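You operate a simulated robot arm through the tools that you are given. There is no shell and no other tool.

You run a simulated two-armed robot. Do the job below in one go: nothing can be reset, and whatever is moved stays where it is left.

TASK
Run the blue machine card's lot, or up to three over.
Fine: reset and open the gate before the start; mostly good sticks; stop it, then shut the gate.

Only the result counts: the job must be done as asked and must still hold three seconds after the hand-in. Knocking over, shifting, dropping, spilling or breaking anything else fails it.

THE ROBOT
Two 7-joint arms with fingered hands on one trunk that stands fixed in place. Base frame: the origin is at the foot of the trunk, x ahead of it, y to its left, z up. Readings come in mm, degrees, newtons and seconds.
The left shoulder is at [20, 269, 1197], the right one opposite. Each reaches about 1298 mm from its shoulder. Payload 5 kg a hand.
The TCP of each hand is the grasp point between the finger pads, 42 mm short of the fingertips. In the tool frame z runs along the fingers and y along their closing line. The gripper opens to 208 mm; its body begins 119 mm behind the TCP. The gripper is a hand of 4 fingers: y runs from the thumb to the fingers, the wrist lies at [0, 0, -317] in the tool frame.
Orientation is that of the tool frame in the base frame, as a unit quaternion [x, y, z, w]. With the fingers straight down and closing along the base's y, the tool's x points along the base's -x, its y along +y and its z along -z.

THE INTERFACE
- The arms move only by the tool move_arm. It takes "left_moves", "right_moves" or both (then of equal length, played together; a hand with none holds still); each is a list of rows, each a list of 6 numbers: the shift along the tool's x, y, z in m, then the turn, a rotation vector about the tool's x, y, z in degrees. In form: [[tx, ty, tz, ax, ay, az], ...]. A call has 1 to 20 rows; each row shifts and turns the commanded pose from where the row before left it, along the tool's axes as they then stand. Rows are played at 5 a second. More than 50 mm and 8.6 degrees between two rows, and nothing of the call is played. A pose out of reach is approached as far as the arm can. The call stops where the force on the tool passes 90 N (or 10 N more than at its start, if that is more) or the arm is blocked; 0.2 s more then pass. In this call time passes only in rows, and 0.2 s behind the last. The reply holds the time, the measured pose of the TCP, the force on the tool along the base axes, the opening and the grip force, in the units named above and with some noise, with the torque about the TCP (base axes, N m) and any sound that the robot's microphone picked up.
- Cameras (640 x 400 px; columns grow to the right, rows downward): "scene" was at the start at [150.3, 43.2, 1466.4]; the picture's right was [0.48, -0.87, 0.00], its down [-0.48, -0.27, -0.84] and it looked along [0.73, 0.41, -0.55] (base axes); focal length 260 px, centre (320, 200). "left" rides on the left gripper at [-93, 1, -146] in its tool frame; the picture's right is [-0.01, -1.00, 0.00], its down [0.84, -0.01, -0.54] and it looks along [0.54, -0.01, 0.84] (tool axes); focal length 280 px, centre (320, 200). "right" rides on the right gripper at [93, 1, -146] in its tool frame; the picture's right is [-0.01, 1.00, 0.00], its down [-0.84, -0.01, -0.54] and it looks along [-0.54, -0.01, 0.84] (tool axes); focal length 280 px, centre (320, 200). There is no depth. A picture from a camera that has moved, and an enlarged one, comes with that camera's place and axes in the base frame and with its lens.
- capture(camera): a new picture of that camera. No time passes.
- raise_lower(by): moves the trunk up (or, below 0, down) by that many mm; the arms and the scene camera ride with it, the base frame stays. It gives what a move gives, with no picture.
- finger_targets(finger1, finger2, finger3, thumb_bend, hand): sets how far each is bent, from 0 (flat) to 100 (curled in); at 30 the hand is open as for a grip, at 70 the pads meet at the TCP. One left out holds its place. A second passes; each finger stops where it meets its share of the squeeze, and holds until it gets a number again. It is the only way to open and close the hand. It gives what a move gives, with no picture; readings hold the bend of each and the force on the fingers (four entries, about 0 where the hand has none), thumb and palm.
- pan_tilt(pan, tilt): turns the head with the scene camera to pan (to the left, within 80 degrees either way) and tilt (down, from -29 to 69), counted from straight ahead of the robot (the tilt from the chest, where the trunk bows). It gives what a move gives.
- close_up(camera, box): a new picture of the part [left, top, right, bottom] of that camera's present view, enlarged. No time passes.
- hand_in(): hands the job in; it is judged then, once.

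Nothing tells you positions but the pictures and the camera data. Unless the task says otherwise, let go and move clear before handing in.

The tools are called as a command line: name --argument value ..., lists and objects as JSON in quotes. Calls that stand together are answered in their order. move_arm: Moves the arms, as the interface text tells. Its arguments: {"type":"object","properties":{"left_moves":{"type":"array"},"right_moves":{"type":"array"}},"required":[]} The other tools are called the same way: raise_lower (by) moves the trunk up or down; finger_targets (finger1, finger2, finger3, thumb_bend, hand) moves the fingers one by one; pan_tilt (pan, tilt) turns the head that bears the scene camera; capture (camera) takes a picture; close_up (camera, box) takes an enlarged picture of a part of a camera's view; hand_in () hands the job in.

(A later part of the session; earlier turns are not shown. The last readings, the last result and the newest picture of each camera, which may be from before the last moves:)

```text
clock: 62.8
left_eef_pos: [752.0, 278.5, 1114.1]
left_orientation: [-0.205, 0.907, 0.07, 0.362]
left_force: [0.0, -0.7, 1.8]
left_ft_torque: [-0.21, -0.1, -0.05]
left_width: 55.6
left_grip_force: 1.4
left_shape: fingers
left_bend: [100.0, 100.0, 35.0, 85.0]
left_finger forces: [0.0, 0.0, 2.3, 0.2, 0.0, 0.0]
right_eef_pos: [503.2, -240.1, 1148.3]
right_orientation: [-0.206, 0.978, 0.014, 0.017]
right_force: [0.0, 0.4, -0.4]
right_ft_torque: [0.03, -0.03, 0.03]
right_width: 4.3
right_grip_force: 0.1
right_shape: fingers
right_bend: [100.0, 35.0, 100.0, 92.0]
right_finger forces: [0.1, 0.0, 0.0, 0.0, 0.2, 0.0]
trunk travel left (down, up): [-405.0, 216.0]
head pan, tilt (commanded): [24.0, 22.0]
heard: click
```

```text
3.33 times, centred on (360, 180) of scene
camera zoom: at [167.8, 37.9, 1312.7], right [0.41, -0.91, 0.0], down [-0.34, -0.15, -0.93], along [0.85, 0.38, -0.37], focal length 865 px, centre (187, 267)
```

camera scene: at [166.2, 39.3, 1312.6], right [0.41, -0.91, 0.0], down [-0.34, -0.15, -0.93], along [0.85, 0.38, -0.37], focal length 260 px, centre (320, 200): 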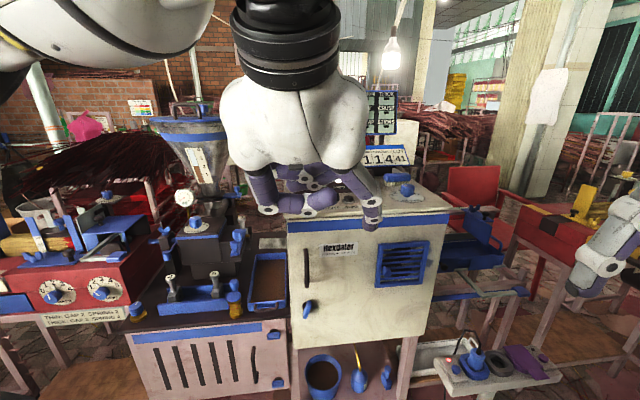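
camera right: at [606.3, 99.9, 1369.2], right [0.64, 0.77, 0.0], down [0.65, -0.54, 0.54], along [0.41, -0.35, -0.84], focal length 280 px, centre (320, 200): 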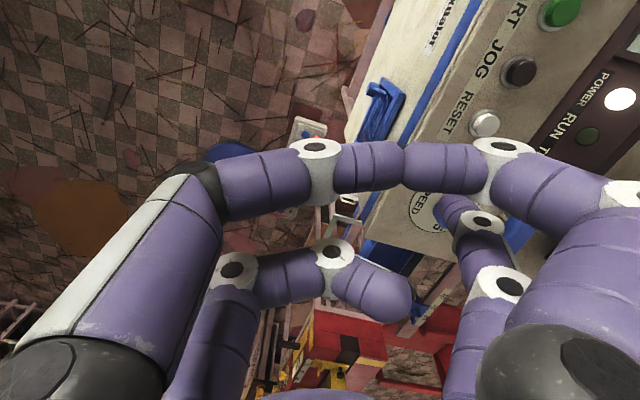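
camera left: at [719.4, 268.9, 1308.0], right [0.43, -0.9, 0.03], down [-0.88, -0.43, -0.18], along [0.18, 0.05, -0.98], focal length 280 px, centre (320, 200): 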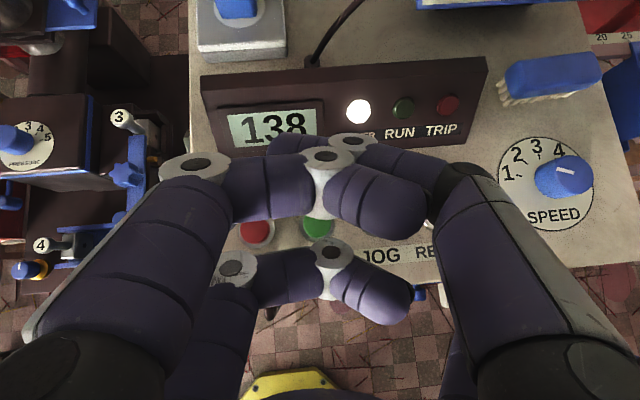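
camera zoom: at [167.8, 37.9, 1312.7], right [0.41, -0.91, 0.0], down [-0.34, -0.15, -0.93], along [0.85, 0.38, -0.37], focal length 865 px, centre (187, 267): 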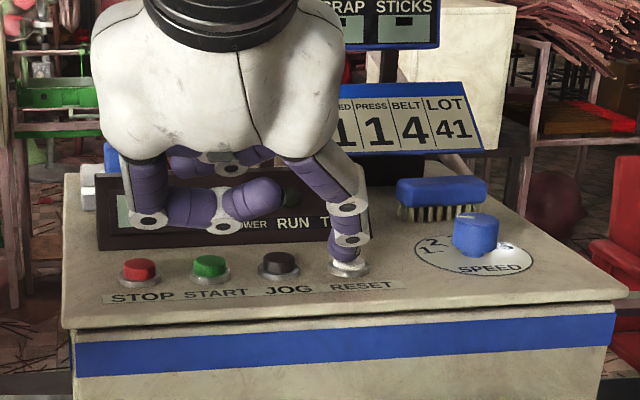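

A click: RESET is pressed. Lifting off to read the counter.

move_arm --left_moves '[[-0.0137, -0.0002, -0.0146, 0, 0, 0], [-0.0137, -0.0002, -0.0146, 0, 0, 0], [-0.0137, -0.0002, -0.0146, 0, 0, 0]]'

close_up --camera "scene" --box '[280, 120, 440, 240]'

capture --camera "left"

```text
clock: 63.6
left_eef_pos: [750.7, 279.7, 1176.9]
left_orientation: [-0.205, 0.907, 0.071, 0.362]
left_force: [-1.0, -0.4, -0.6]
left_ft_torque: [0.0, -0.06, -0.01]
left_width: 55.0
left_grip_force: 0.0
left_shape: fingers
left_bend: [100.0, 100.0, 35.0, 85.0]
left_finger forces: [0.1, 0.0, 0.0, 0.1, 0.0, 0.0]
right_eef_pos: [502.5, -240.2, 1148.9]
right_orientation: [-0.206, 0.978, 0.014, 0.018]
right_force: [-0.6, 1.3, 0.4]
right_ft_torque: [0.01, -0.03, 0.02]
right_width: 4.3
right_grip_force: 0.1
right_shape: fingers
right_bend: [100.0, 35.0, 100.0, 92.0]
right_finger forces: [0.0, 0.0, 0.0, 0.1, 0.0, 0.0]
trunk travel left (down, up): [-405.0, 216.0]
head pan, tilt (commanded): [24.0, 22.0]
```

```text
3.33 times, centred on (360, 180) of scene
camera zoom: at [167.8, 37.8, 1312.7], right [0.41, -0.91, 0.0], down [-0.34, -0.15, -0.93], along [0.85, 0.38, -0.37], focal length 865 px, centre (187, 267)
```

zoom: 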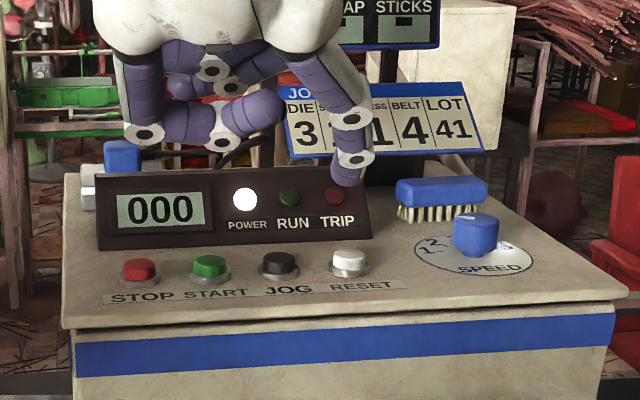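

```text
taken
camera left: at [718.9, 270.2, 1346.1], right [0.43, -0.9, 0.03], down [-0.88, -0.43, -0.18], along [0.18, 0.05, -0.98], focal length 280 px, centre (320, 200)
```

left: 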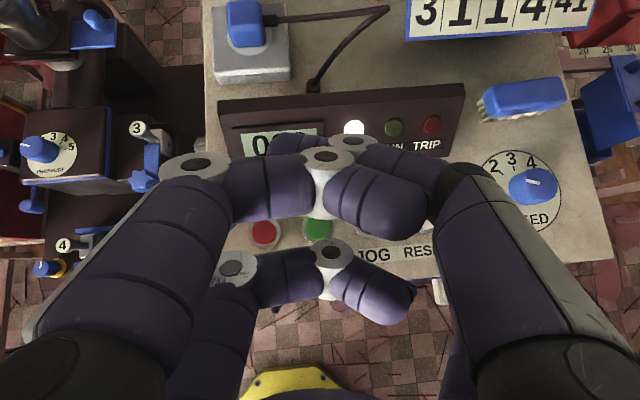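

Counter reads 000. Next is the gate. The wrist camera shows its blue slide at top left; zooming.

close_up --camera "left" --box '[0, 0, 200, 125]'

pan_tilt --pan 48 --tilt 22

close_up --camera "scene" --box '[240, 80, 440, 240]'

capture --camera "scene"

```text
3.20 times, centred on (100, 62) of left
camera zoom: at [718.9, 270.2, 1346.1], right [0.43, -0.9, 0.03], down [-0.88, -0.43, -0.18], along [0.18, 0.05, -0.98], focal length 897 px, centre (1024, 640)
```

zoom: 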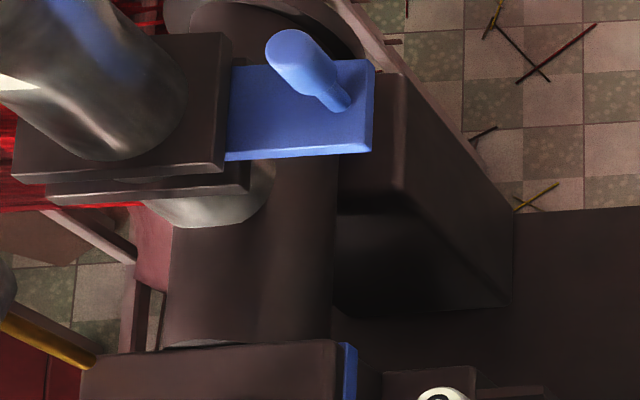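

```text
clock: 64.5
left_eef_pos: [749.5, 279.6, 1175.6]
left_orientation: [-0.206, 0.907, 0.072, 0.361]
left_force: [0.7, 1.2, -0.9]
left_ft_torque: [-0.01, -0.01, -0.02]
left_width: 55.2
left_grip_force: 0.1
left_shape: fingers
left_bend: [100.0, 100.0, 35.0, 85.0]
left_finger forces: [0.0, 0.1, 0.0, 0.0, 0.1, 0.0]
right_eef_pos: [503.1, -239.3, 1148.8]
right_orientation: [-0.205, 0.979, 0.015, 0.017]
right_force: [0.0, 0.0, 0.7]
right_ft_torque: [0.01, 0.0, 0.01]
right_width: 4.1
right_grip_force: 0.0
right_shape: fingers
right_bend: [100.0, 35.0, 100.0, 92.0]
right_finger forces: [0.0, 0.1, 0.0, 0.0, 0.0, 0.0]
trunk travel left (down, up): [-405.0, 216.0]
head pan, tilt (commanded): [48.0, 22.0]
```

```text
2.50 times, centred on (340, 160) of scene
camera zoom: at [145.4, 69.0, 1312.6], right [0.74, -0.67, 0.0], down [-0.25, -0.28, -0.93], along [0.62, 0.69, -0.37], focal length 649 px, centre (270, 300)
```

zoom: 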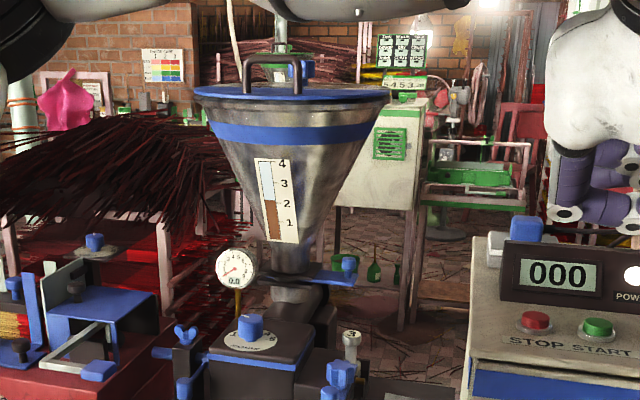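

```text
taken
camera scene: at [145.4, 69.0, 1312.6], right [0.74, -0.67, 0.0], down [-0.25, -0.28, -0.93], along [0.62, 0.69, -0.37], focal length 260 px, centre (320, 200)
```

scene: 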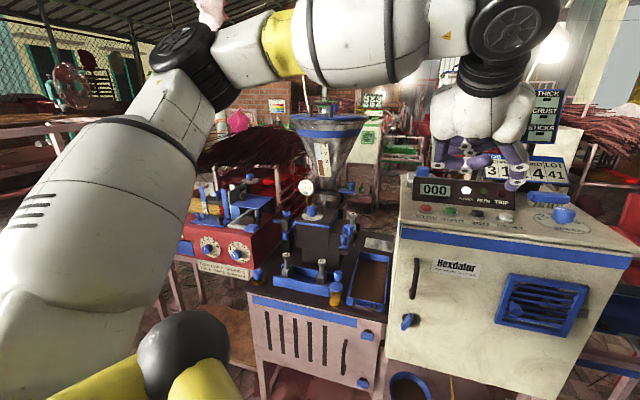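

The gate's knob base is at about (885, 705, 953), top 987, sliding along (0.53, -0.85) toward the cabinet; there's ~46 mm between knob and hopper flange for a finger. I'll back off, make finger2 (left side) the pointer so the hand stays clear of the hopper, and turn the hand leftwards.

move_arm --left_moves '[[0.0064, 0.0303, -0.0314, 0, 0, 0], [0.0064, 0.0303, -0.0314, 0, 0, 0], [0.0064, 0.0303, -0.0314, 0, 0, 0]]'

finger_targets --hand "left" --finger1 100 --finger2 36 --finger3 100 --thumb_bend 100

move_arm --left_moves '[[0, 0, 0, -5.47, -0.14, -5.83], [0, 0, 0, -5.47, -0.14, -5.83], [0, 0, 0, -5.47, -0.14, -5.83], [0, 0, 0, 0, -6, 0], [0, 0, 0, 0, -6, 0]]'

capture --camera "left"

capture --camera "scene"

```text
clock: 65.3
left_eef_pos: [641.4, 329.4, 1230.2]
left_orientation: [-0.205, 0.907, 0.071, 0.362]
left_force: [0.1, 0.5, -0.3]
left_ft_torque: [0.01, 0.0, -0.02]
left_width: 54.9
left_grip_force: 0.1
left_shape: fingers
left_bend: [100.0, 100.0, 35.0, 85.0]
left_finger forces: [0.1, 0.0, 0.0, 0.1, 0.0, 0.0]
right_eef_pos: [502.4, -239.9, 1148.6]
right_orientation: [-0.205, 0.978, 0.014, 0.019]
right_force: [-1.0, 0.7, 1.3]
right_ft_torque: [-0.03, -0.14, -0.02]
right_width: 4.1
right_grip_force: 0.0
right_shape: fingers
right_bend: [100.0, 35.0, 100.0, 92.0]
right_finger forces: [0.0, 0.0, 0.1, 0.0, 0.0, 0.0]
trunk travel left (down, up): [-405.0, 216.0]
head pan, tilt (commanded): [48.0, 22.0]
```

```text
clock: 66.3
left_eef_pos: [641.7, 328.3, 1229.6]
left_orientation: [-0.205, 0.907, 0.071, 0.361]
left_force: [-0.6, -0.3, 1.0]
left_ft_torque: [-0.01, 0.0, -0.02]
left_width: 55.5
left_grip_force: 0.1
left_shape: fingers
left_bend: [100.0, 36.0, 100.0, 85.0]
left_finger forces: [0.0, 0.1, 0.0, 0.1, 0.0, 0.0]
right_eef_pos: [502.9, -239.8, 1148.9]
right_orientation: [-0.206, 0.978, 0.014, 0.018]
right_force: [0.8, 0.4, -0.6]
right_ft_torque: [-0.01, -0.02, 0.02]
right_width: 4.2
right_grip_force: 0.1
right_shape: fingers
right_bend: [100.0, 35.0, 100.0, 92.0]
right_finger forces: [0.0, 0.0, 0.0, 0.0, 0.1, 0.0]
trunk travel left (down, up): [-405.0, 216.0]
head pan, tilt (commanded): [48.0, 22.0]
```

```text
clock: 67.5
left_eef_pos: [636.7, 355.7, 1219.9]
left_orientation: [-0.372, 0.805, 0.183, 0.425]
left_force: [0.4, 0.0, -0.5]
left_ft_torque: [0.05, -0.02, 0.04]
left_width: 55.2
left_grip_force: 0.0
left_shape: fingers
left_bend: [100.0, 36.0, 100.0, 85.0]
left_finger forces: [0.0, 0.0, 0.0, 0.1, 0.0, 0.0]
left hand out of reach, approached as far as the arm can: row 3, 4, 5
right_eef_pos: [504.1, -239.5, 1148.0]
right_orientation: [-0.205, 0.978, 0.014, 0.017]
right_force: [0.5, -0.1, -0.6]
right_ft_torque: [-0.01, 0.11, 0.02]
right_width: 4.2
right_grip_force: 0.0
right_shape: fingers
right_bend: [100.0, 35.0, 100.0, 92.0]
right_finger forces: [0.0, 0.1, 0.0, 0.1, 0.0, 0.1]
trunk travel left (down, up): [-405.0, 216.0]
head pan, tilt (commanded): [48.0, 22.0]
```

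```text
taken
camera left: at [588.7, 308.5, 1380.9], right [0.76, -0.65, 0.03], down [-0.59, -0.71, -0.38], along [0.27, 0.27, -0.92], focal length 280 px, centre (320, 200)
```

left: 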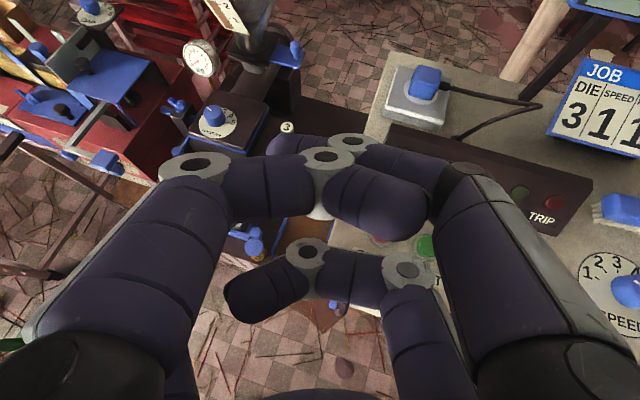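

```text
taken
camera scene: at [146.4, 69.4, 1312.3], right [0.74, -0.67, 0.0], down [-0.25, -0.28, -0.93], along [0.62, 0.69, -0.38], focal length 260 px, centre (320, 200)
```

scene: 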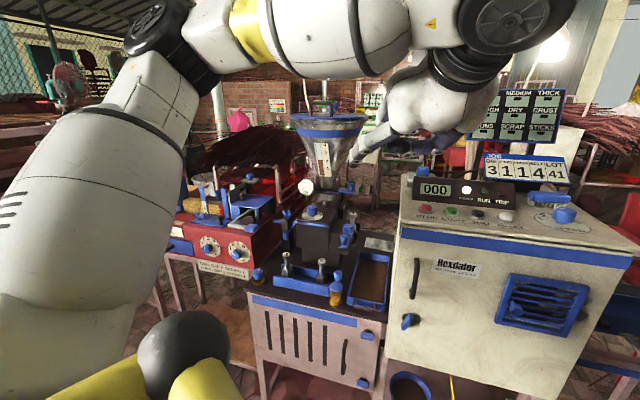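

Orientation is as wanted (yaw ≈48°, tilt ≈55°). I'll zoom on the gate from this camera to refine its location.

close_up --camera "left" --box '[200, 0, 360, 100]'

close_up --camera "scene" --box '[280, 100, 420, 220]'

```text
4.00 times, centred on (280, 50) of left
camera zoom: at [588.7, 308.5, 1380.9], right [0.76, -0.65, 0.03], down [-0.59, -0.71, -0.38], along [0.27, 0.27, -0.92], focal length 1122 px, centre (480, 800)
```

zoom: 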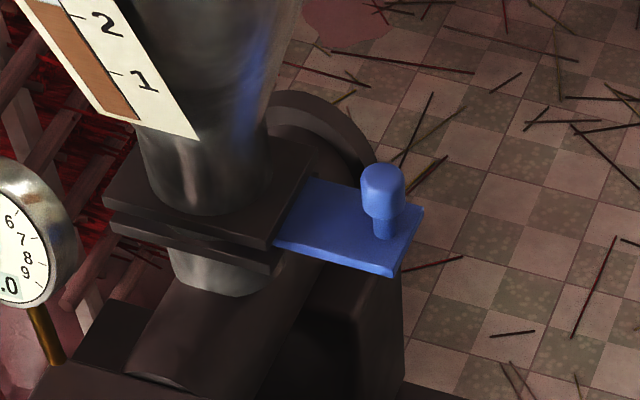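

```text
3.33 times, centred on (350, 160) of scene
camera zoom: at [146.4, 69.4, 1312.3], right [0.74, -0.67, 0.0], down [-0.25, -0.28, -0.93], along [0.62, 0.69, -0.38], focal length 865 px, centre (220, 333)
```

zoom: 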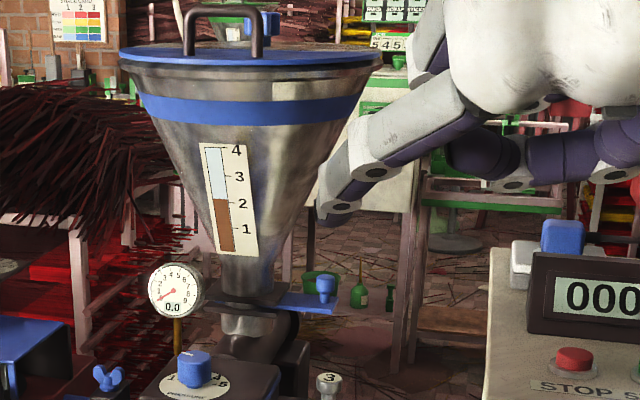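

I have a clean fix on the knob (883, 704), cap z 965–990. I'll go over the cabinet corner at height to a point in front of and above the gate, then check.

move_arm --left_moves '[[-0.018, -0.0059, 0.04126, 0, 0, 0], [-0.018, -0.0059, 0.04126, 0, 0, 0], [-0.018, -0.0059, 0.04126, 0, 0, 0], [-0.018, -0.0059, 0.04126, 0, 0, 0], [-0.018, -0.0059, 0.04126, 0, 0, 0], [-0.018, -0.0059, 0.04126, 0, 0, 0], [-0.018, -0.0059, 0.04126, 0, 0, 0], [-0.018, -0.0059, 0.04126, 0, 0, 0]]'

capture --camera "left"

capture --camera "scene"

close_up --camera "scene" --box '[280, 90, 480, 240]'

```text
clock: 69.3
left_eef_pos: [899.9, 592.2, 1150.0]
left_orientation: [-0.373, 0.805, 0.184, 0.424]
left_force: [0.6, 0.2, -0.3]
left_ft_torque: [-0.03, -0.01, -0.02]
left_width: 55.3
left_grip_force: 0.1
left_shape: fingers
left_bend: [100.0, 36.0, 100.0, 85.0]
left_finger forces: [0.0, 0.1, 0.1, 0.0, 0.0, 0.0]
right_eef_pos: [502.5, -238.9, 1146.5]
right_orientation: [-0.205, 0.978, 0.015, 0.017]
right_force: [-0.5, -0.3, -0.1]
right_ft_torque: [-0.06, 0.02, -0.02]
right_width: 4.5
right_grip_force: 0.1
right_shape: fingers
right_bend: [100.0, 35.0, 100.0, 92.0]
right_finger forces: [0.1, 0.1, 0.0, 0.0, 0.0, 0.0]
trunk travel left (down, up): [-405.0, 216.0]
head pan, tilt (commanded): [48.0, 22.0]
```

```text
taken
camera left: at [853.1, 544.2, 1309.7], right [0.76, -0.65, 0.03], down [-0.59, -0.71, -0.38], along [0.27, 0.27, -0.92], focal length 280 px, centre (320, 200)
```

left: 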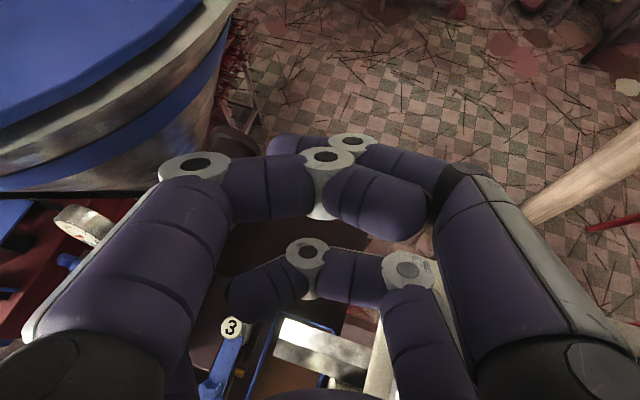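

```text
taken
camera scene: at [145.8, 69.5, 1312.4], right [0.74, -0.67, 0.0], down [-0.25, -0.28, -0.93], along [0.62, 0.69, -0.38], focal length 260 px, centre (320, 200)
```

scene: 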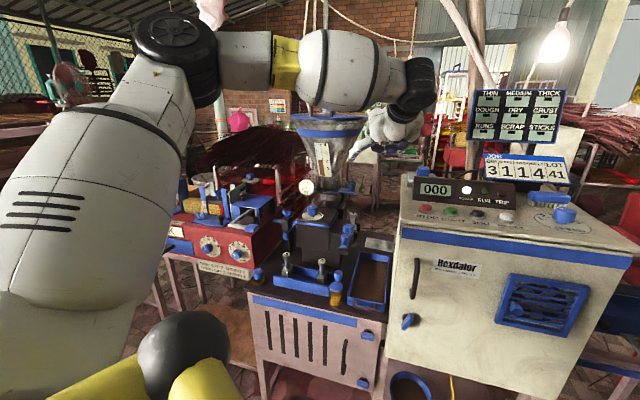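

```text
2.67 times, centred on (380, 165) of scene
camera zoom: at [145.8, 69.5, 1312.4], right [0.74, -0.67, 0.0], down [-0.25, -0.28, -0.93], along [0.62, 0.69, -0.38], focal length 692 px, centre (160, 293)
```

zoom: 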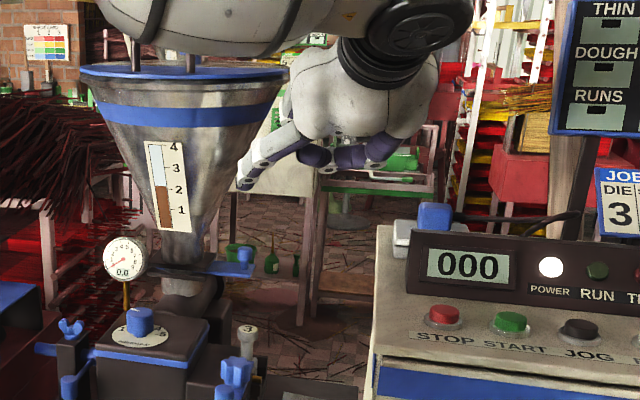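

The hand is beside the hopper with small clearance; descending moves away from the cone. I'll lower to just in front of the gate.

move_arm --left_moves '[[0.0164, 0.0005, 0.01145, 0, 0, 0], [0.0164, 0.0004, 0.01145, 0, 0, 0], [0.0134, 0.0095, 0.0154, 0, 0, 0], [0.0134, 0.0095, 0.0154, 0, 0, 0]]'

capture --camera "left"

close_up --camera "scene" --box '[300, 110, 460, 230]'

```text
clock: 70.3
left_eef_pos: [897.1, 610.7, 1070.8]
left_orientation: [-0.371, 0.804, 0.185, 0.425]
left_force: [0.4, 0.3, 0.2]
left_ft_torque: [-0.01, 0.01, 0.0]
left_width: 55.3
left_grip_force: 0.1
left_shape: fingers
left_bend: [100.0, 36.0, 100.0, 85.0]
left_finger forces: [0.0, 0.1, 0.1, 0.0, 0.0, 0.1]
right_eef_pos: [502.7, -240.5, 1148.2]
right_orientation: [-0.205, 0.978, 0.015, 0.018]
right_force: [0.5, 0.0, 0.0]
right_ft_torque: [-0.06, 0.05, 0.0]
right_width: 4.7
right_grip_force: 0.0
right_shape: fingers
right_bend: [100.0, 35.0, 100.0, 92.0]
right_finger forces: [0.0, 0.0, 0.1, 0.0, 0.0, 0.1]
trunk travel left (down, up): [-405.0, 216.0]
head pan, tilt (commanded): [48.0, 22.0]
```

```text
taken
camera left: at [848.6, 563.3, 1231.0], right [0.76, -0.65, 0.03], down [-0.59, -0.71, -0.38], along [0.27, 0.27, -0.92], focal length 280 px, centre (320, 200)
```

left: 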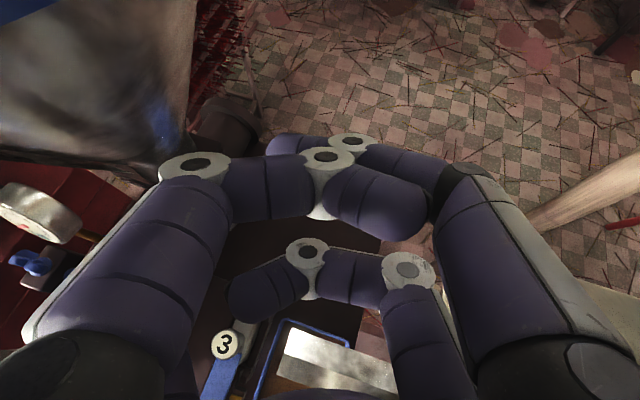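

```text
3.33 times, centred on (380, 170) of scene
camera zoom: at [145.6, 69.2, 1312.6], right [0.74, -0.67, 0.0], down [-0.25, -0.28, -0.93], along [0.62, 0.69, -0.38], focal length 865 px, centre (120, 300)
```

zoom: 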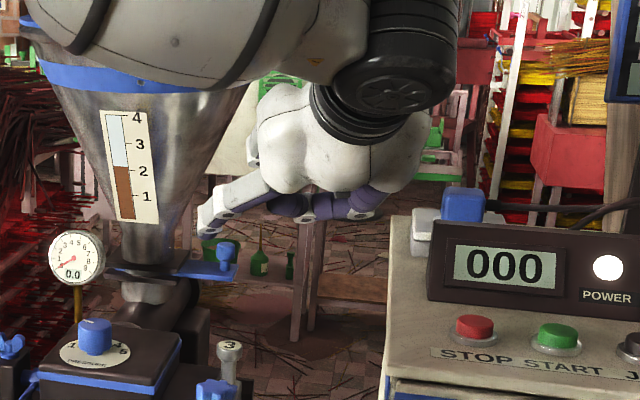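

Fingertip is where predicted, front-left of the knob. Advancing it into the gap between flange and knob.

move_arm --left_moves '[[0.0009, -0.0021, 0.01506, 0, 0, 0], [0.0009, -0.0021, 0.01506, 0, 0, 0], [0.0009, -0.0021, 0.01506, 0, 0, 0]]'

close_up --camera "scene" --box '[300, 140, 400, 210]'

```text
clock: 71.1
left_eef_pos: [925.4, 634.0, 1042.7]
left_orientation: [-0.372, 0.804, 0.185, 0.425]
left_force: [0.1, 0.4, -0.3]
left_ft_torque: [0.01, 0.0, 0.02]
left_width: 55.3
left_grip_force: 0.1
left_shape: fingers
left_bend: [100.0, 36.0, 100.0, 85.0]
left_finger forces: [0.0, 0.0, 0.1, 0.0, 0.0, 0.0]
right_eef_pos: [503.8, -240.0, 1148.4]
right_orientation: [-0.205, 0.978, 0.013, 0.016]
right_force: [-0.3, 0.6, 0.0]
right_ft_torque: [-0.04, 0.04, -0.02]
right_width: 4.3
right_grip_force: 0.1
right_shape: fingers
right_bend: [100.0, 35.0, 100.0, 92.0]
right_finger forces: [0.0, 0.0, 0.1, 0.1, 0.1, 0.1]
trunk travel left (down, up): [-405.0, 216.0]
head pan, tilt (commanded): [48.0, 22.0]
```

```text
5.71 times, centred on (350, 175) of scene
camera zoom: at [145.6, 69.3, 1312.4], right [0.74, -0.67, 0.0], down [-0.25, -0.28, -0.93], along [0.62, 0.69, -0.38], focal length 1484 px, centre (149, 343)
```

zoom: 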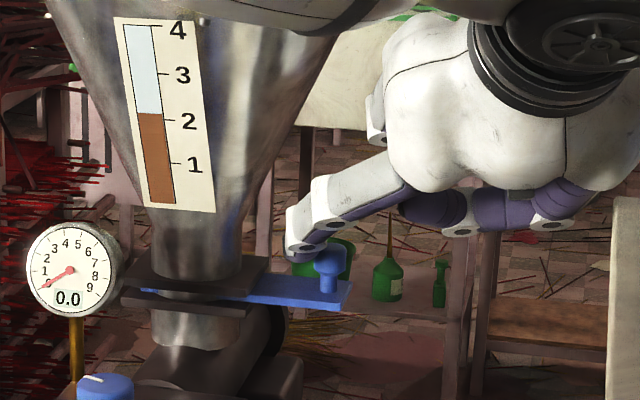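

move_arm --left_moves '[[0.0009, -0.0015, 0.0145, 0, 0, 0], [0.0009, -0.001, 0.0145, 0, 0, 0]]'

close_up --camera "scene" --box '[300, 140, 400, 210]'

capture --camera "left"

```text
clock: 71.7
left_eef_pos: [942.0, 648.0, 1026.0]
left_orientation: [-0.373, 0.804, 0.185, 0.425]
left_force: [-2.7, 0.6, 0.0]
left_ft_torque: [0.07, 0.13, 0.09]
left_width: 55.3
left_grip_force: 1.1
left_shape: fingers
left_bend: [100.0, 35.0, 100.0, 85.0]
left_finger forces: [0.1, 1.6, 0.0, 0.1, 0.1, 0.1]
right_eef_pos: [503.9, -240.8, 1148.1]
right_orientation: [-0.206, 0.978, 0.015, 0.017]
right_force: [0.9, -0.1, 0.6]
right_ft_torque: [0.01, -0.02, 0.01]
right_width: 4.4
right_grip_force: 0.1
right_shape: fingers
right_bend: [100.0, 35.0, 100.0, 92.0]
right_finger forces: [0.0, 0.0, 0.0, 0.1, 0.0, 0.0]
trunk travel left (down, up): [-405.0, 216.0]
head pan, tilt (commanded): [48.0, 22.0]
```

```text
5.71 times, centred on (350, 175) of scene
camera zoom: at [145.2, 69.0, 1312.7], right [0.74, -0.67, 0.0], down [-0.25, -0.28, -0.93], along [0.62, 0.69, -0.37], focal length 1484 px, centre (149, 343)
```

zoom: 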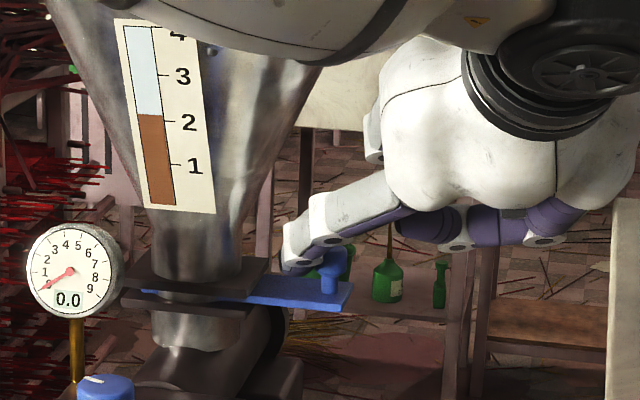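

```text
taken
camera left: at [894.3, 600.7, 1185.8], right [0.76, -0.65, 0.03], down [-0.59, -0.71, -0.38], along [0.27, 0.27, -0.92], focal length 280 px, centre (320, 200)
```

left: 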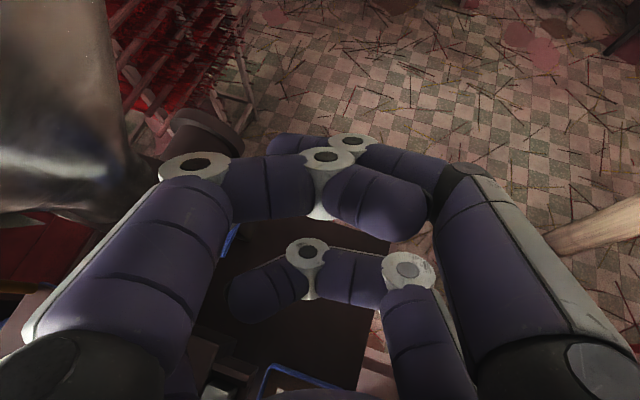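

Finger2 is now against the knob's hopper side (1.6 N on it). I'll close that finger a bit to draw the slide outward.

finger_targets --hand "left" --finger2 46

close_up --camera "scene" --box '[300, 140, 400, 210]'

```text
clock: 72.7
left_eef_pos: [942.2, 647.1, 1025.9]
left_orientation: [-0.372, 0.804, 0.185, 0.425]
left_force: [-0.2, -0.1, -0.8]
left_ft_torque: [0.01, -0.02, 0.04]
left_width: 55.2
left_grip_force: 0.1
left_shape: fingers
left_bend: [100.0, 46.0, 100.0, 86.0]
left_finger forces: [0.0, 0.1, 0.0, 0.1, 0.0, 0.0]
right_eef_pos: [502.7, -240.8, 1147.8]
right_orientation: [-0.206, 0.978, 0.014, 0.017]
right_force: [0.0, -0.5, 0.2]
right_ft_torque: [0.01, 0.02, 0.04]
right_width: 4.2
right_grip_force: 0.2
right_shape: fingers
right_bend: [100.0, 35.0, 100.0, 92.0]
right_finger forces: [0.0, 0.0, 0.1, 0.0, 0.0, 0.1]
trunk travel left (down, up): [-405.0, 216.0]
head pan, tilt (commanded): [48.0, 22.0]
```

```text
5.71 times, centred on (350, 175) of scene
camera zoom: at [145.3, 69.1, 1312.6], right [0.74, -0.67, 0.0], down [-0.25, -0.28, -0.93], along [0.62, 0.69, -0.37], focal length 1484 px, centre (149, 343)
```

zoom: 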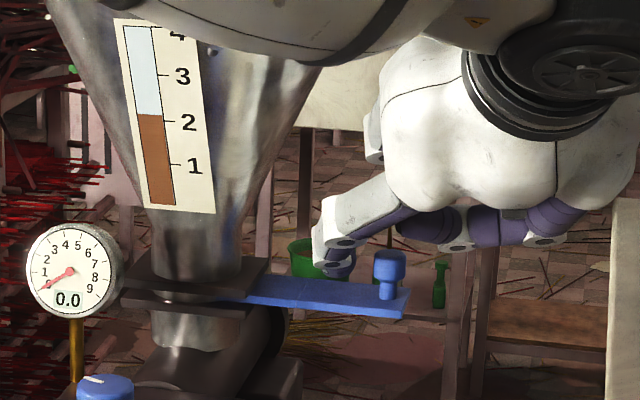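

The slide moved out easily (about 44 mm). I'll keep drawing it to its stop.

finger_targets --hand "left" --finger2 56

close_up --camera "scene" --box '[300, 140, 400, 210]'

finger_targets --hand "left" --finger2 64

close_up --camera "scene" --box '[300, 140, 400, 210]'

```text
clock: 73.7
left_eef_pos: [941.5, 647.9, 1026.1]
left_orientation: [-0.372, 0.805, 0.184, 0.424]
left_force: [0.5, 0.4, -0.2]
left_ft_torque: [-0.02, 0.01, 0.01]
left_width: 55.4
left_grip_force: 0.7
left_shape: fingers
left_bend: [100.0, 56.0, 100.0, 86.0]
left_finger forces: [0.0, 0.7, 0.1, 0.0, 0.0, 0.0]
right_eef_pos: [503.3, -240.1, 1147.8]
right_orientation: [-0.206, 0.978, 0.014, 0.017]
right_force: [-0.7, -0.5, 0.6]
right_ft_torque: [0.02, 0.02, 0.01]
right_width: 4.4
right_grip_force: 0.2
right_shape: fingers
right_bend: [100.0, 35.0, 100.0, 92.0]
right_finger forces: [0.0, 0.0, 0.0, 0.0, 0.1, 0.0]
trunk travel left (down, up): [-405.0, 216.0]
head pan, tilt (commanded): [48.0, 22.0]
```

```text
5.71 times, centred on (350, 175) of scene
camera zoom: at [145.3, 69.1, 1312.6], right [0.74, -0.67, 0.0], down [-0.25, -0.28, -0.93], along [0.62, 0.69, -0.37], focal length 1484 px, centre (149, 343)
```

zoom: 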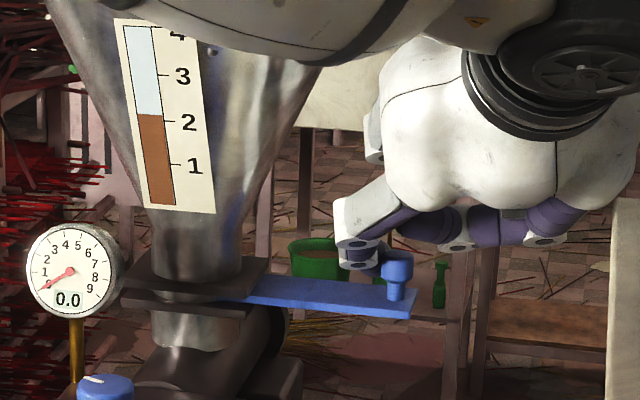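

```text
clock: 74.7
left_eef_pos: [941.0, 648.7, 1025.2]
left_orientation: [-0.372, 0.804, 0.184, 0.425]
left_force: [-5.6, 7.5, -1.4]
left_ft_torque: [0.23, 0.17, -0.13]
left_width: 55.4
left_grip_force: 4.3
left_shape: fingers
left_bend: [100.0, 59.0, 100.0, 86.0]
left_finger forces: [0.1, 9.0, 0.0, 0.0, 0.1, 0.0]
right_eef_pos: [502.1, -238.9, 1149.2]
right_orientation: [-0.206, 0.978, 0.014, 0.017]
right_force: [0.0, 0.3, 0.1]
right_ft_torque: [0.0, 0.02, 0.02]
right_width: 4.2
right_grip_force: 0.0
right_shape: fingers
right_bend: [100.0, 35.0, 100.0, 92.0]
right_finger forces: [0.0, 0.0, 0.0, 0.0, 0.0, 0.0]
trunk travel left (down, up): [-405.0, 216.0]
head pan, tilt (commanded): [48.0, 22.0]
```

```text
5.71 times, centred on (350, 175) of scene
camera zoom: at [145.1, 69.7, 1312.6], right [0.74, -0.67, 0.0], down [-0.25, -0.28, -0.93], along [0.62, 0.69, -0.37], focal length 1484 px, centre (149, 343)
```

zoom: 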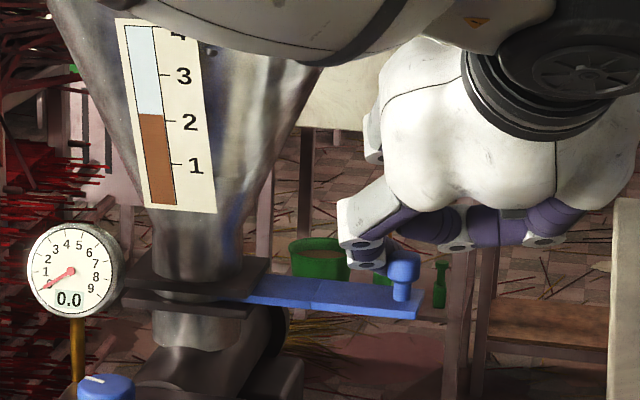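

The slide has reached its stop (9 N on the finger) – the gate is fully drawn out. I'll ease the finger off and withdraw the way I came.

finger_targets --hand "left" --finger2 46

move_arm --left_moves '[[-0.0009, 0.001, -0.0145, 0, 0, 0], [-0.0009, 0.0015, -0.0145, 0, 0, 0], [-0.0009, 0.0021, -0.01506, 0, 0, 0], [-0.0009, 0.0021, -0.01506, 0, 0, 0], [-0.0009, 0.0021, -0.01506, 0, 0, 0], [-0.0134, -0.0095, -0.0154, 0, 0, 0], [-0.0134, -0.0095, -0.0154, 0, 0, 0], [-0.0164, -0.0004, -0.01145, 0, 0, 0], [-0.0164, -0.0005, -0.01145, 0, 0, 0]]'

close_up --camera "scene" --box '[300, 130, 420, 220]'

```text
clock: 75.7
left_eef_pos: [942.1, 648.2, 1026.8]
left_orientation: [-0.372, 0.804, 0.185, 0.425]
left_force: [-0.5, -0.1, -0.3]
left_ft_torque: [-0.02, 0.02, 0.02]
left_width: 55.3
left_grip_force: 0.2
left_shape: fingers
left_bend: [100.0, 46.0, 100.0, 86.0]
left_finger forces: [0.0, 0.0, 0.1, 0.0, 0.1, 0.0]
right_eef_pos: [503.0, -240.8, 1149.0]
right_orientation: [-0.206, 0.978, 0.015, 0.017]
right_force: [-1.8, -0.2, -0.1]
right_ft_torque: [0.01, 0.01, 0.01]
right_width: 4.3
right_grip_force: 0.0
right_shape: fingers
right_bend: [100.0, 35.0, 100.0, 92.0]
right_finger forces: [0.0, 0.0, 0.1, 0.0, 0.0, 0.1]
trunk travel left (down, up): [-405.0, 216.0]
head pan, tilt (commanded): [48.0, 22.0]
```

```text
clock: 77.7
left_eef_pos: [902.7, 589.2, 1151.5]
left_orientation: [-0.371, 0.805, 0.184, 0.425]
left_force: [0.2, 0.6, 0.3]
left_ft_torque: [0.03, 0.03, 0.01]
left_width: 55.6
left_grip_force: 0.0
left_shape: fingers
left_bend: [100.0, 46.0, 100.0, 86.0]
left_finger forces: [0.0, 0.0, 0.0, 0.0, 0.0, 0.0]
right_eef_pos: [504.1, -240.5, 1149.8]
right_orientation: [-0.205, 0.978, 0.014, 0.018]
right_force: [-1.1, -0.9, -0.7]
right_ft_torque: [0.01, -0.06, -0.01]
right_width: 4.3
right_grip_force: 0.1
right_shape: fingers
right_bend: [100.0, 35.0, 100.0, 92.0]
right_finger forces: [0.0, 0.0, 0.1, 0.0, 0.1, 0.0]
trunk travel left (down, up): [-405.0, 216.0]
head pan, tilt (commanded): [48.0, 22.0]
```

```text
4.44 times, centred on (360, 175) of scene
camera zoom: at [145.0, 68.9, 1312.7], right [0.74, -0.67, 0.0], down [-0.25, -0.28, -0.93], along [0.62, 0.69, -0.37], focal length 1154 px, centre (142, 311)
```

zoom: 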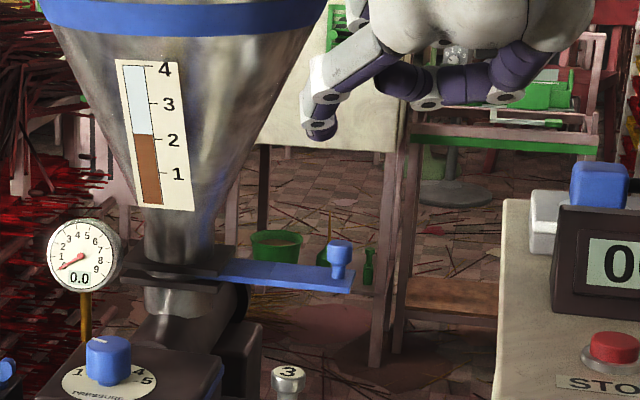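

Gate is open and stays out. Returning to the panel side, restoring the button-press pose with finger3 as pointer.

move_arm --left_moves '[[0.018, 0.0059, -0.04126, 0, 0, 0], [0.018, 0.0059, -0.04126, 0, 0, 0], [0.018, 0.0059, -0.04126, 0, 0, 0], [0.018, 0.0059, -0.04126, 0, 0, 0], [0.018, 0.0059, -0.04126, 0, 0, 0], [0.018, 0.0059, -0.04126, 0, 0, 0], [0.018, 0.0059, -0.04126, 0, 0, 0], [0.018, 0.0059, -0.04126, 0, 0, 0], [0, 0, 0, 0, 6, 0], [0, 0, 0, 0, 6, 0], [0, 0, 0, 5.47, 0.14, 5.83], [0, 0, 0, 5.47, 0.14, 5.83], [0, 0, 0, 5.47, 0.14, 5.83]]'

finger_targets --hand "left" --finger2 100 --finger3 35

pan_tilt --pan 24 --tilt 22

capture --camera "scene"

```text
clock: 80.5
left_eef_pos: [633.6, 357.1, 1220.5]
left_orientation: [-0.205, 0.907, 0.07, 0.361]
left_force: [0.0, 0.4, 0.0]
left_ft_torque: [-0.03, 0.01, -0.06]
left_width: 55.6
left_grip_force: 0.0
left_shape: fingers
left_bend: [100.0, 46.0, 100.0, 86.0]
left_finger forces: [0.1, 0.1, 0.0, 0.0, 0.1, 0.1]
right_eef_pos: [503.5, -239.5, 1149.5]
right_orientation: [-0.207, 0.978, 0.014, 0.018]
right_force: [0.4, 0.6, 0.3]
right_ft_torque: [-0.1, -0.07, 0.02]
right_width: 4.3
right_grip_force: 0.1
right_shape: fingers
right_bend: [100.0, 35.0, 100.0, 92.0]
right_finger forces: [0.0, 0.1, 0.0, 0.1, 0.1, 0.1]
trunk travel left (down, up): [-405.0, 216.0]
head pan, tilt (commanded): [48.0, 22.0]
```

```text
clock: 81.5
left_eef_pos: [634.7, 354.8, 1220.0]
left_orientation: [-0.204, 0.907, 0.071, 0.362]
left_force: [-0.7, 0.1, 1.2]
left_ft_torque: [0.03, -0.03, -0.01]
left_width: 55.0
left_grip_force: 0.0
left_shape: fingers
left_bend: [100.0, 100.0, 35.0, 86.0]
left_finger forces: [0.0, 0.0, 0.0, 0.1, 0.0, 0.1]
right_eef_pos: [502.1, -241.7, 1148.1]
right_orientation: [-0.206, 0.978, 0.015, 0.018]
right_force: [0.0, -0.5, -0.6]
right_ft_torque: [0.0, -0.04, -0.01]
right_width: 4.4
right_grip_force: 0.1
right_shape: fingers
right_bend: [100.0, 35.0, 100.0, 92.0]
right_finger forces: [0.0, 0.0, 0.0, 0.0, 0.0, 0.1]
trunk travel left (down, up): [-405.0, 216.0]
head pan, tilt (commanded): [48.0, 22.0]
```

```text
clock: 82.3
left_eef_pos: [634.3, 355.0, 1221.7]
left_orientation: [-0.205, 0.907, 0.071, 0.361]
left_force: [-0.1, -0.6, 0.3]
left_ft_torque: [0.01, -0.01, -0.02]
left_width: 55.3
left_grip_force: 0.0
left_shape: fingers
left_bend: [100.0, 100.0, 35.0, 86.0]
left_finger forces: [0.0, 0.0, 0.1, 0.0, 0.0, 0.0]
right_eef_pos: [502.4, -240.3, 1148.2]
right_orientation: [-0.205, 0.978, 0.014, 0.018]
right_force: [0.4, 0.3, 0.7]
right_ft_torque: [-0.02, 0.03, 0.03]
right_width: 4.5
right_grip_force: 0.0
right_shape: fingers
right_bend: [100.0, 35.0, 100.0, 92.0]
right_finger forces: [0.0, 0.0, 0.0, 0.1, 0.0, 0.0]
trunk travel left (down, up): [-405.0, 216.0]
head pan, tilt (commanded): [24.0, 22.0]
```

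```text
taken
camera scene: at [167.9, 37.9, 1312.6], right [0.41, -0.91, 0.0], down [-0.34, -0.15, -0.93], along [0.85, 0.38, -0.37], focal length 260 px, centre (320, 200)
```

scene: 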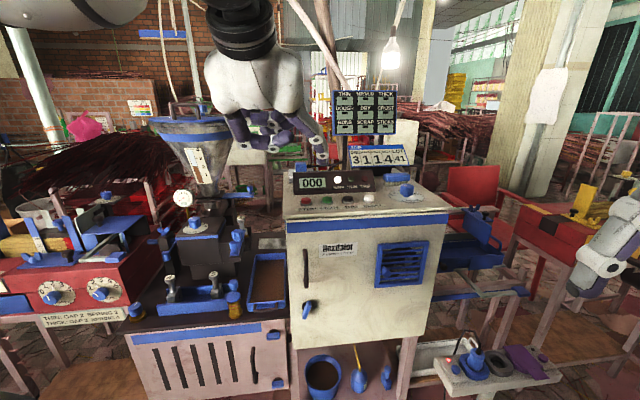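

Now the pointer goes to above START (TCP ≈ (692, 373)).

move_arm --left_moves '[[-0.0006, -0.0036, 0.043, 0, 0, 0], [-0.0006, -0.0036, 0.043, 0, 0, 0], [0.0116, 0.0003, 0.0124, 0, 0, 0]]'

close_up --camera "scene" --box '[260, 110, 420, 230]'

```text
clock: 83.2
left_eef_pos: [693.2, 372.8, 1142.3]
left_orientation: [-0.206, 0.906, 0.071, 0.362]
left_force: [0.8, 0.4, 0.8]
left_ft_torque: [-0.02, 0.02, -0.01]
left_width: 55.2
left_grip_force: 0.0
left_shape: fingers
left_bend: [100.0, 100.0, 35.0, 86.0]
left_finger forces: [0.1, 0.0, 0.1, 0.0, 0.0, 0.1]
right_eef_pos: [503.2, -239.4, 1149.2]
right_orientation: [-0.206, 0.978, 0.014, 0.017]
right_force: [0.3, -0.6, 0.1]
right_ft_torque: [-0.03, 0.02, 0.03]
right_width: 4.1
right_grip_force: 0.0
right_shape: fingers
right_bend: [100.0, 35.0, 100.0, 92.0]
right_finger forces: [0.1, 0.1, 0.0, 0.0, 0.0, 0.0]
trunk travel left (down, up): [-405.0, 216.0]
head pan, tilt (commanded): [24.0, 22.0]
```

```text
3.33 times, centred on (340, 170) of scene
camera zoom: at [168.1, 38.2, 1312.6], right [0.41, -0.91, 0.0], down [-0.34, -0.15, -0.93], along [0.85, 0.38, -0.37], focal length 865 px, centre (253, 300)
```

zoom: 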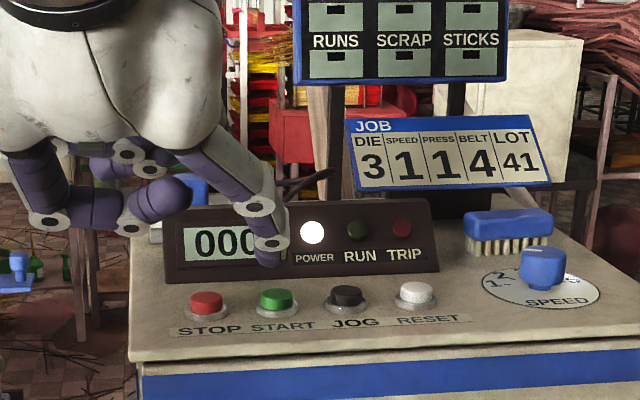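

move_arm --left_moves '[[0.0062, -0.0024, 0.0066, 0, 0, 0], [0.0062, 0.0001, 0.0066, 0, 0, 0]]'

close_up --camera "scene" --box '[260, 110, 420, 230]'

```text
clock: 83.8
left_eef_pos: [693.3, 372.2, 1125.5]
left_orientation: [-0.206, 0.907, 0.072, 0.361]
left_force: [0.5, 0.6, 1.5]
left_ft_torque: [-0.04, 0.02, -0.05]
left_width: 55.2
left_grip_force: 0.1
left_shape: fingers
left_bend: [100.0, 100.0, 35.0, 86.0]
left_finger forces: [0.0, 0.1, 0.1, 0.0, 0.0, 0.1]
right_eef_pos: [502.1, -239.2, 1148.4]
right_orientation: [-0.205, 0.979, 0.014, 0.017]
right_force: [-0.4, 0.0, 0.5]
right_ft_torque: [0.01, 0.01, 0.02]
right_width: 4.4
right_grip_force: 0.0
right_shape: fingers
right_bend: [100.0, 35.0, 100.0, 92.0]
right_finger forces: [0.1, 0.0, 0.0, 0.0, 0.1, 0.0]
trunk travel left (down, up): [-405.0, 216.0]
head pan, tilt (commanded): [24.0, 22.0]
```

```text
3.33 times, centred on (340, 170) of scene
camera zoom: at [168.0, 37.9, 1312.6], right [0.41, -0.91, 0.0], down [-0.34, -0.15, -0.93], along [0.85, 0.38, -0.37], focal length 865 px, centre (253, 300)
```

zoom: 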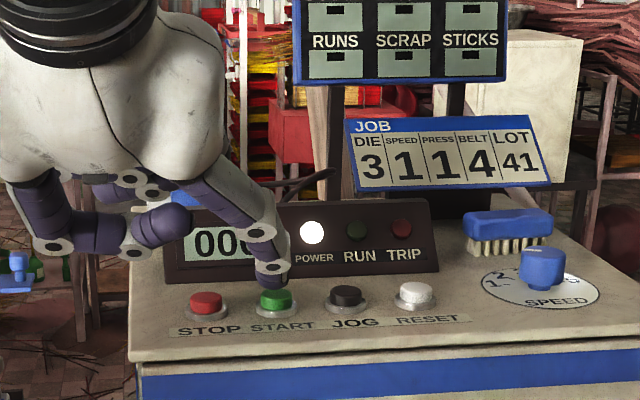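

Aligned over START. Everything is set: counter 000, gate open. Pressing START.

move_arm --left_moves '[[0.0034, 0.0001, 0.0037, 0, 0, 0], [0.0034, 0.0001, 0.0037, 0, 0, 0], [0, 0, 0, 0, 0, 0]]'

close_up --camera "scene" --box '[260, 110, 420, 230]'

```text
clock: 84.5
left_eef_pos: [694.4, 371.6, 1115.2]
left_orientation: [-0.206, 0.906, 0.072, 0.362]
left_force: [2.3, 0.9, 1.3]
left_ft_torque: [-0.21, -0.12, 0.09]
left_width: 55.1
left_grip_force: 1.3
left_shape: fingers
left_bend: [100.0, 100.0, 35.0, 86.0]
left_finger forces: [0.1, 0.0, 2.5, 0.0, 0.0, 0.0]
right_eef_pos: [502.9, -241.2, 1149.0]
right_orientation: [-0.205, 0.978, 0.013, 0.018]
right_force: [-0.9, 0.9, 0.3]
right_ft_torque: [0.0, 0.01, 0.01]
right_width: 4.3
right_grip_force: 0.1
right_shape: fingers
right_bend: [100.0, 35.0, 100.0, 92.0]
right_finger forces: [0.0, 0.0, 0.1, 0.1, 0.0, 0.1]
trunk travel left (down, up): [-405.0, 216.0]
head pan, tilt (commanded): [24.0, 22.0]
heard: click
```

```text
3.33 times, centred on (340, 170) of scene
camera zoom: at [167.9, 37.8, 1312.7], right [0.41, -0.91, 0.0], down [-0.34, -0.15, -0.93], along [0.85, 0.38, -0.37], focal length 865 px, centre (253, 300)
```

zoom: 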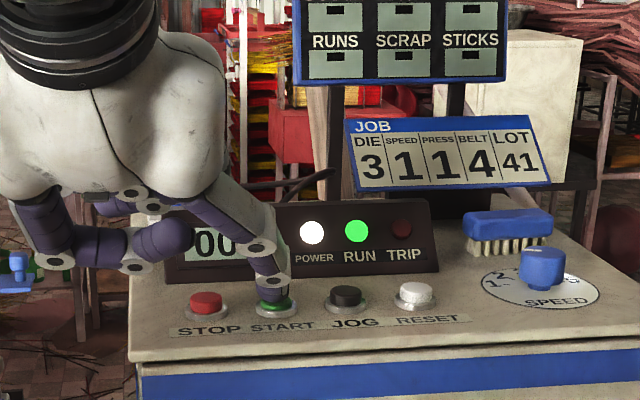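

RUN lamp is on. Lifting and shifting to hover over STOP while watching the counter.

move_arm --left_moves '[[-0.0137, -0.0003, -0.0146, 0, 0, 0], [-0.0068, -0.0002, -0.0073, 0, 0, 0], [0.0025, 0.0275, -0.003, 0, 0, 0], [0.0025, 0.0275, -0.003, 0, 0, 0]]'

close_up --camera "scene" --box '[240, 110, 400, 230]'

capture --camera "left"

```text
clock: 85.5
left_eef_pos: [663.3, 418.8, 1144.1]
left_orientation: [-0.206, 0.907, 0.071, 0.361]
left_force: [-0.6, 0.3, -0.8]
left_ft_torque: [-0.01, -0.04, 0.0]
left_width: 55.5
left_grip_force: 0.1
left_shape: fingers
left_bend: [100.0, 100.0, 35.0, 86.0]
left_finger forces: [0.0, 0.1, 0.0, 0.0, 0.0, 0.0]
right_eef_pos: [501.3, -239.2, 1149.3]
right_orientation: [-0.205, 0.978, 0.014, 0.018]
right_force: [-0.4, -0.1, 0.0]
right_ft_torque: [-0.03, -0.06, 0.01]
right_width: 4.3
right_grip_force: 0.0
right_shape: fingers
right_bend: [100.0, 35.0, 100.0, 92.0]
right_finger forces: [0.0, 0.0, 0.0, 0.1, 0.0, 0.0]
trunk travel left (down, up): [-405.0, 216.0]
head pan, tilt (commanded): [24.0, 22.0]
```

```text
3.33 times, centred on (320, 170) of scene
camera zoom: at [167.7, 38.0, 1312.7], right [0.41, -0.91, 0.0], down [-0.34, -0.15, -0.93], along [0.85, 0.38, -0.37], focal length 865 px, centre (320, 300)
```

zoom: 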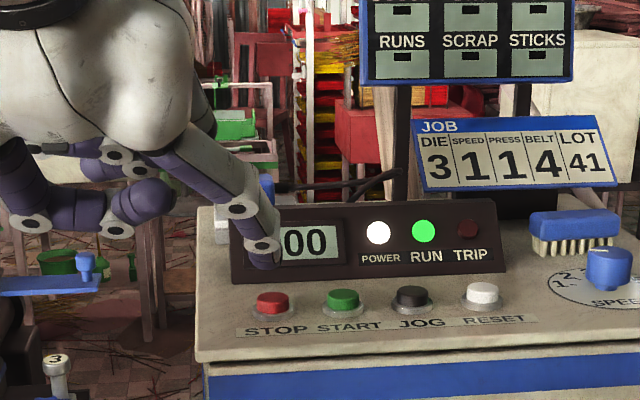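

```text
taken
camera left: at [631.6, 409.2, 1314.2], right [0.43, -0.9, 0.03], down [-0.88, -0.43, -0.18], along [0.18, 0.05, -0.98], focal length 280 px, centre (320, 200)
```

left: 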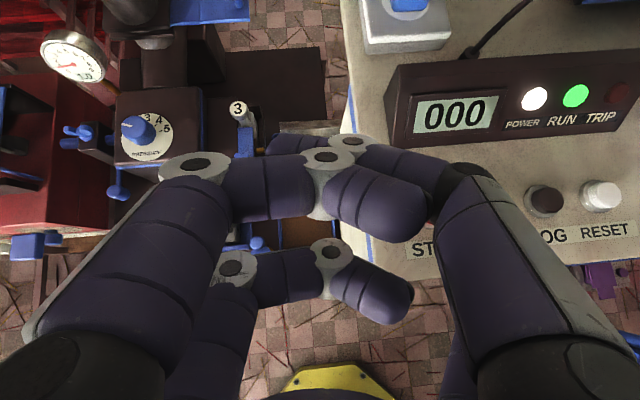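

The wrist camera shows counter and gauge plainly. Waiting and watching the count.

move_arm --left_moves '[[0, 0, 0, 0, 0, 0], [0, 0, 0, 0, 0, 0], [0, 0, 0, 0, 0, 0], [0, 0, 0, 0, 0, 0], [0, 0, 0, 0, 0, 0], [0, 0, 0, 0, 0, 0], [0, 0, 0, 0, 0, 0], [0, 0, 0, 0, 0, 0]]'

capture --camera "left"

close_up --camera "left" --box '[30, 20, 190, 180]'

```text
clock: 87.3
left_eef_pos: [663.6, 418.4, 1144.2]
left_orientation: [-0.204, 0.907, 0.071, 0.362]
left_force: [0.3, -0.2, 0.0]
left_ft_torque: [0.0, -0.01, -0.05]
left_width: 55.4
left_grip_force: 0.0
left_shape: fingers
left_bend: [100.0, 100.0, 35.0, 86.0]
left_finger forces: [0.0, 0.0, 0.0, 0.1, 0.0, 0.0]
right_eef_pos: [503.3, -240.4, 1148.9]
right_orientation: [-0.206, 0.978, 0.015, 0.017]
right_force: [0.8, 0.2, 0.1]
right_ft_torque: [-0.02, -0.01, 0.02]
right_width: 4.4
right_grip_force: 0.0
right_shape: fingers
right_bend: [100.0, 35.0, 100.0, 92.0]
right_finger forces: [0.0, 0.0, 0.0, 0.0, 0.0, 0.0]
trunk travel left (down, up): [-405.0, 216.0]
head pan, tilt (commanded): [24.0, 22.0]
```

```text
taken
camera left: at [632.0, 408.9, 1314.0], right [0.43, -0.9, 0.03], down [-0.88, -0.43, -0.18], along [0.18, 0.05, -0.98], focal length 280 px, centre (320, 200)
```

left: 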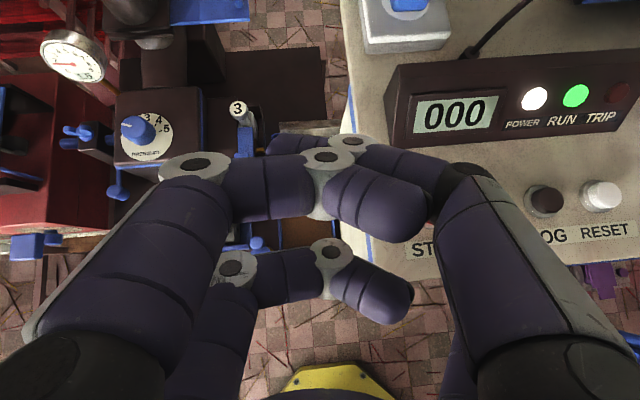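

```text
2.50 times, centred on (110, 100) of left
camera zoom: at [632.0, 408.9, 1314.0], right [0.43, -0.9, 0.03], down [-0.88, -0.43, -0.18], along [0.18, 0.05, -0.98], focal length 701 px, centre (845, 450)
```

zoom: 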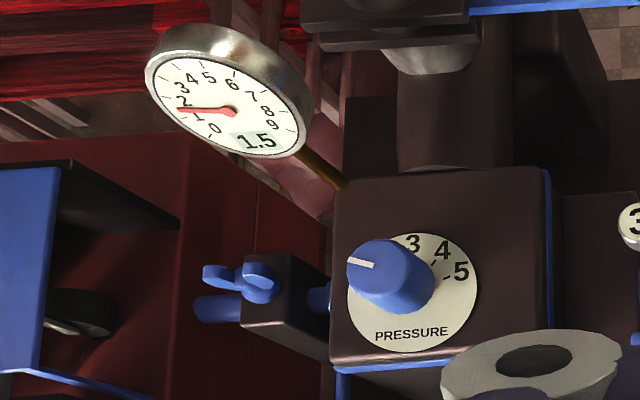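

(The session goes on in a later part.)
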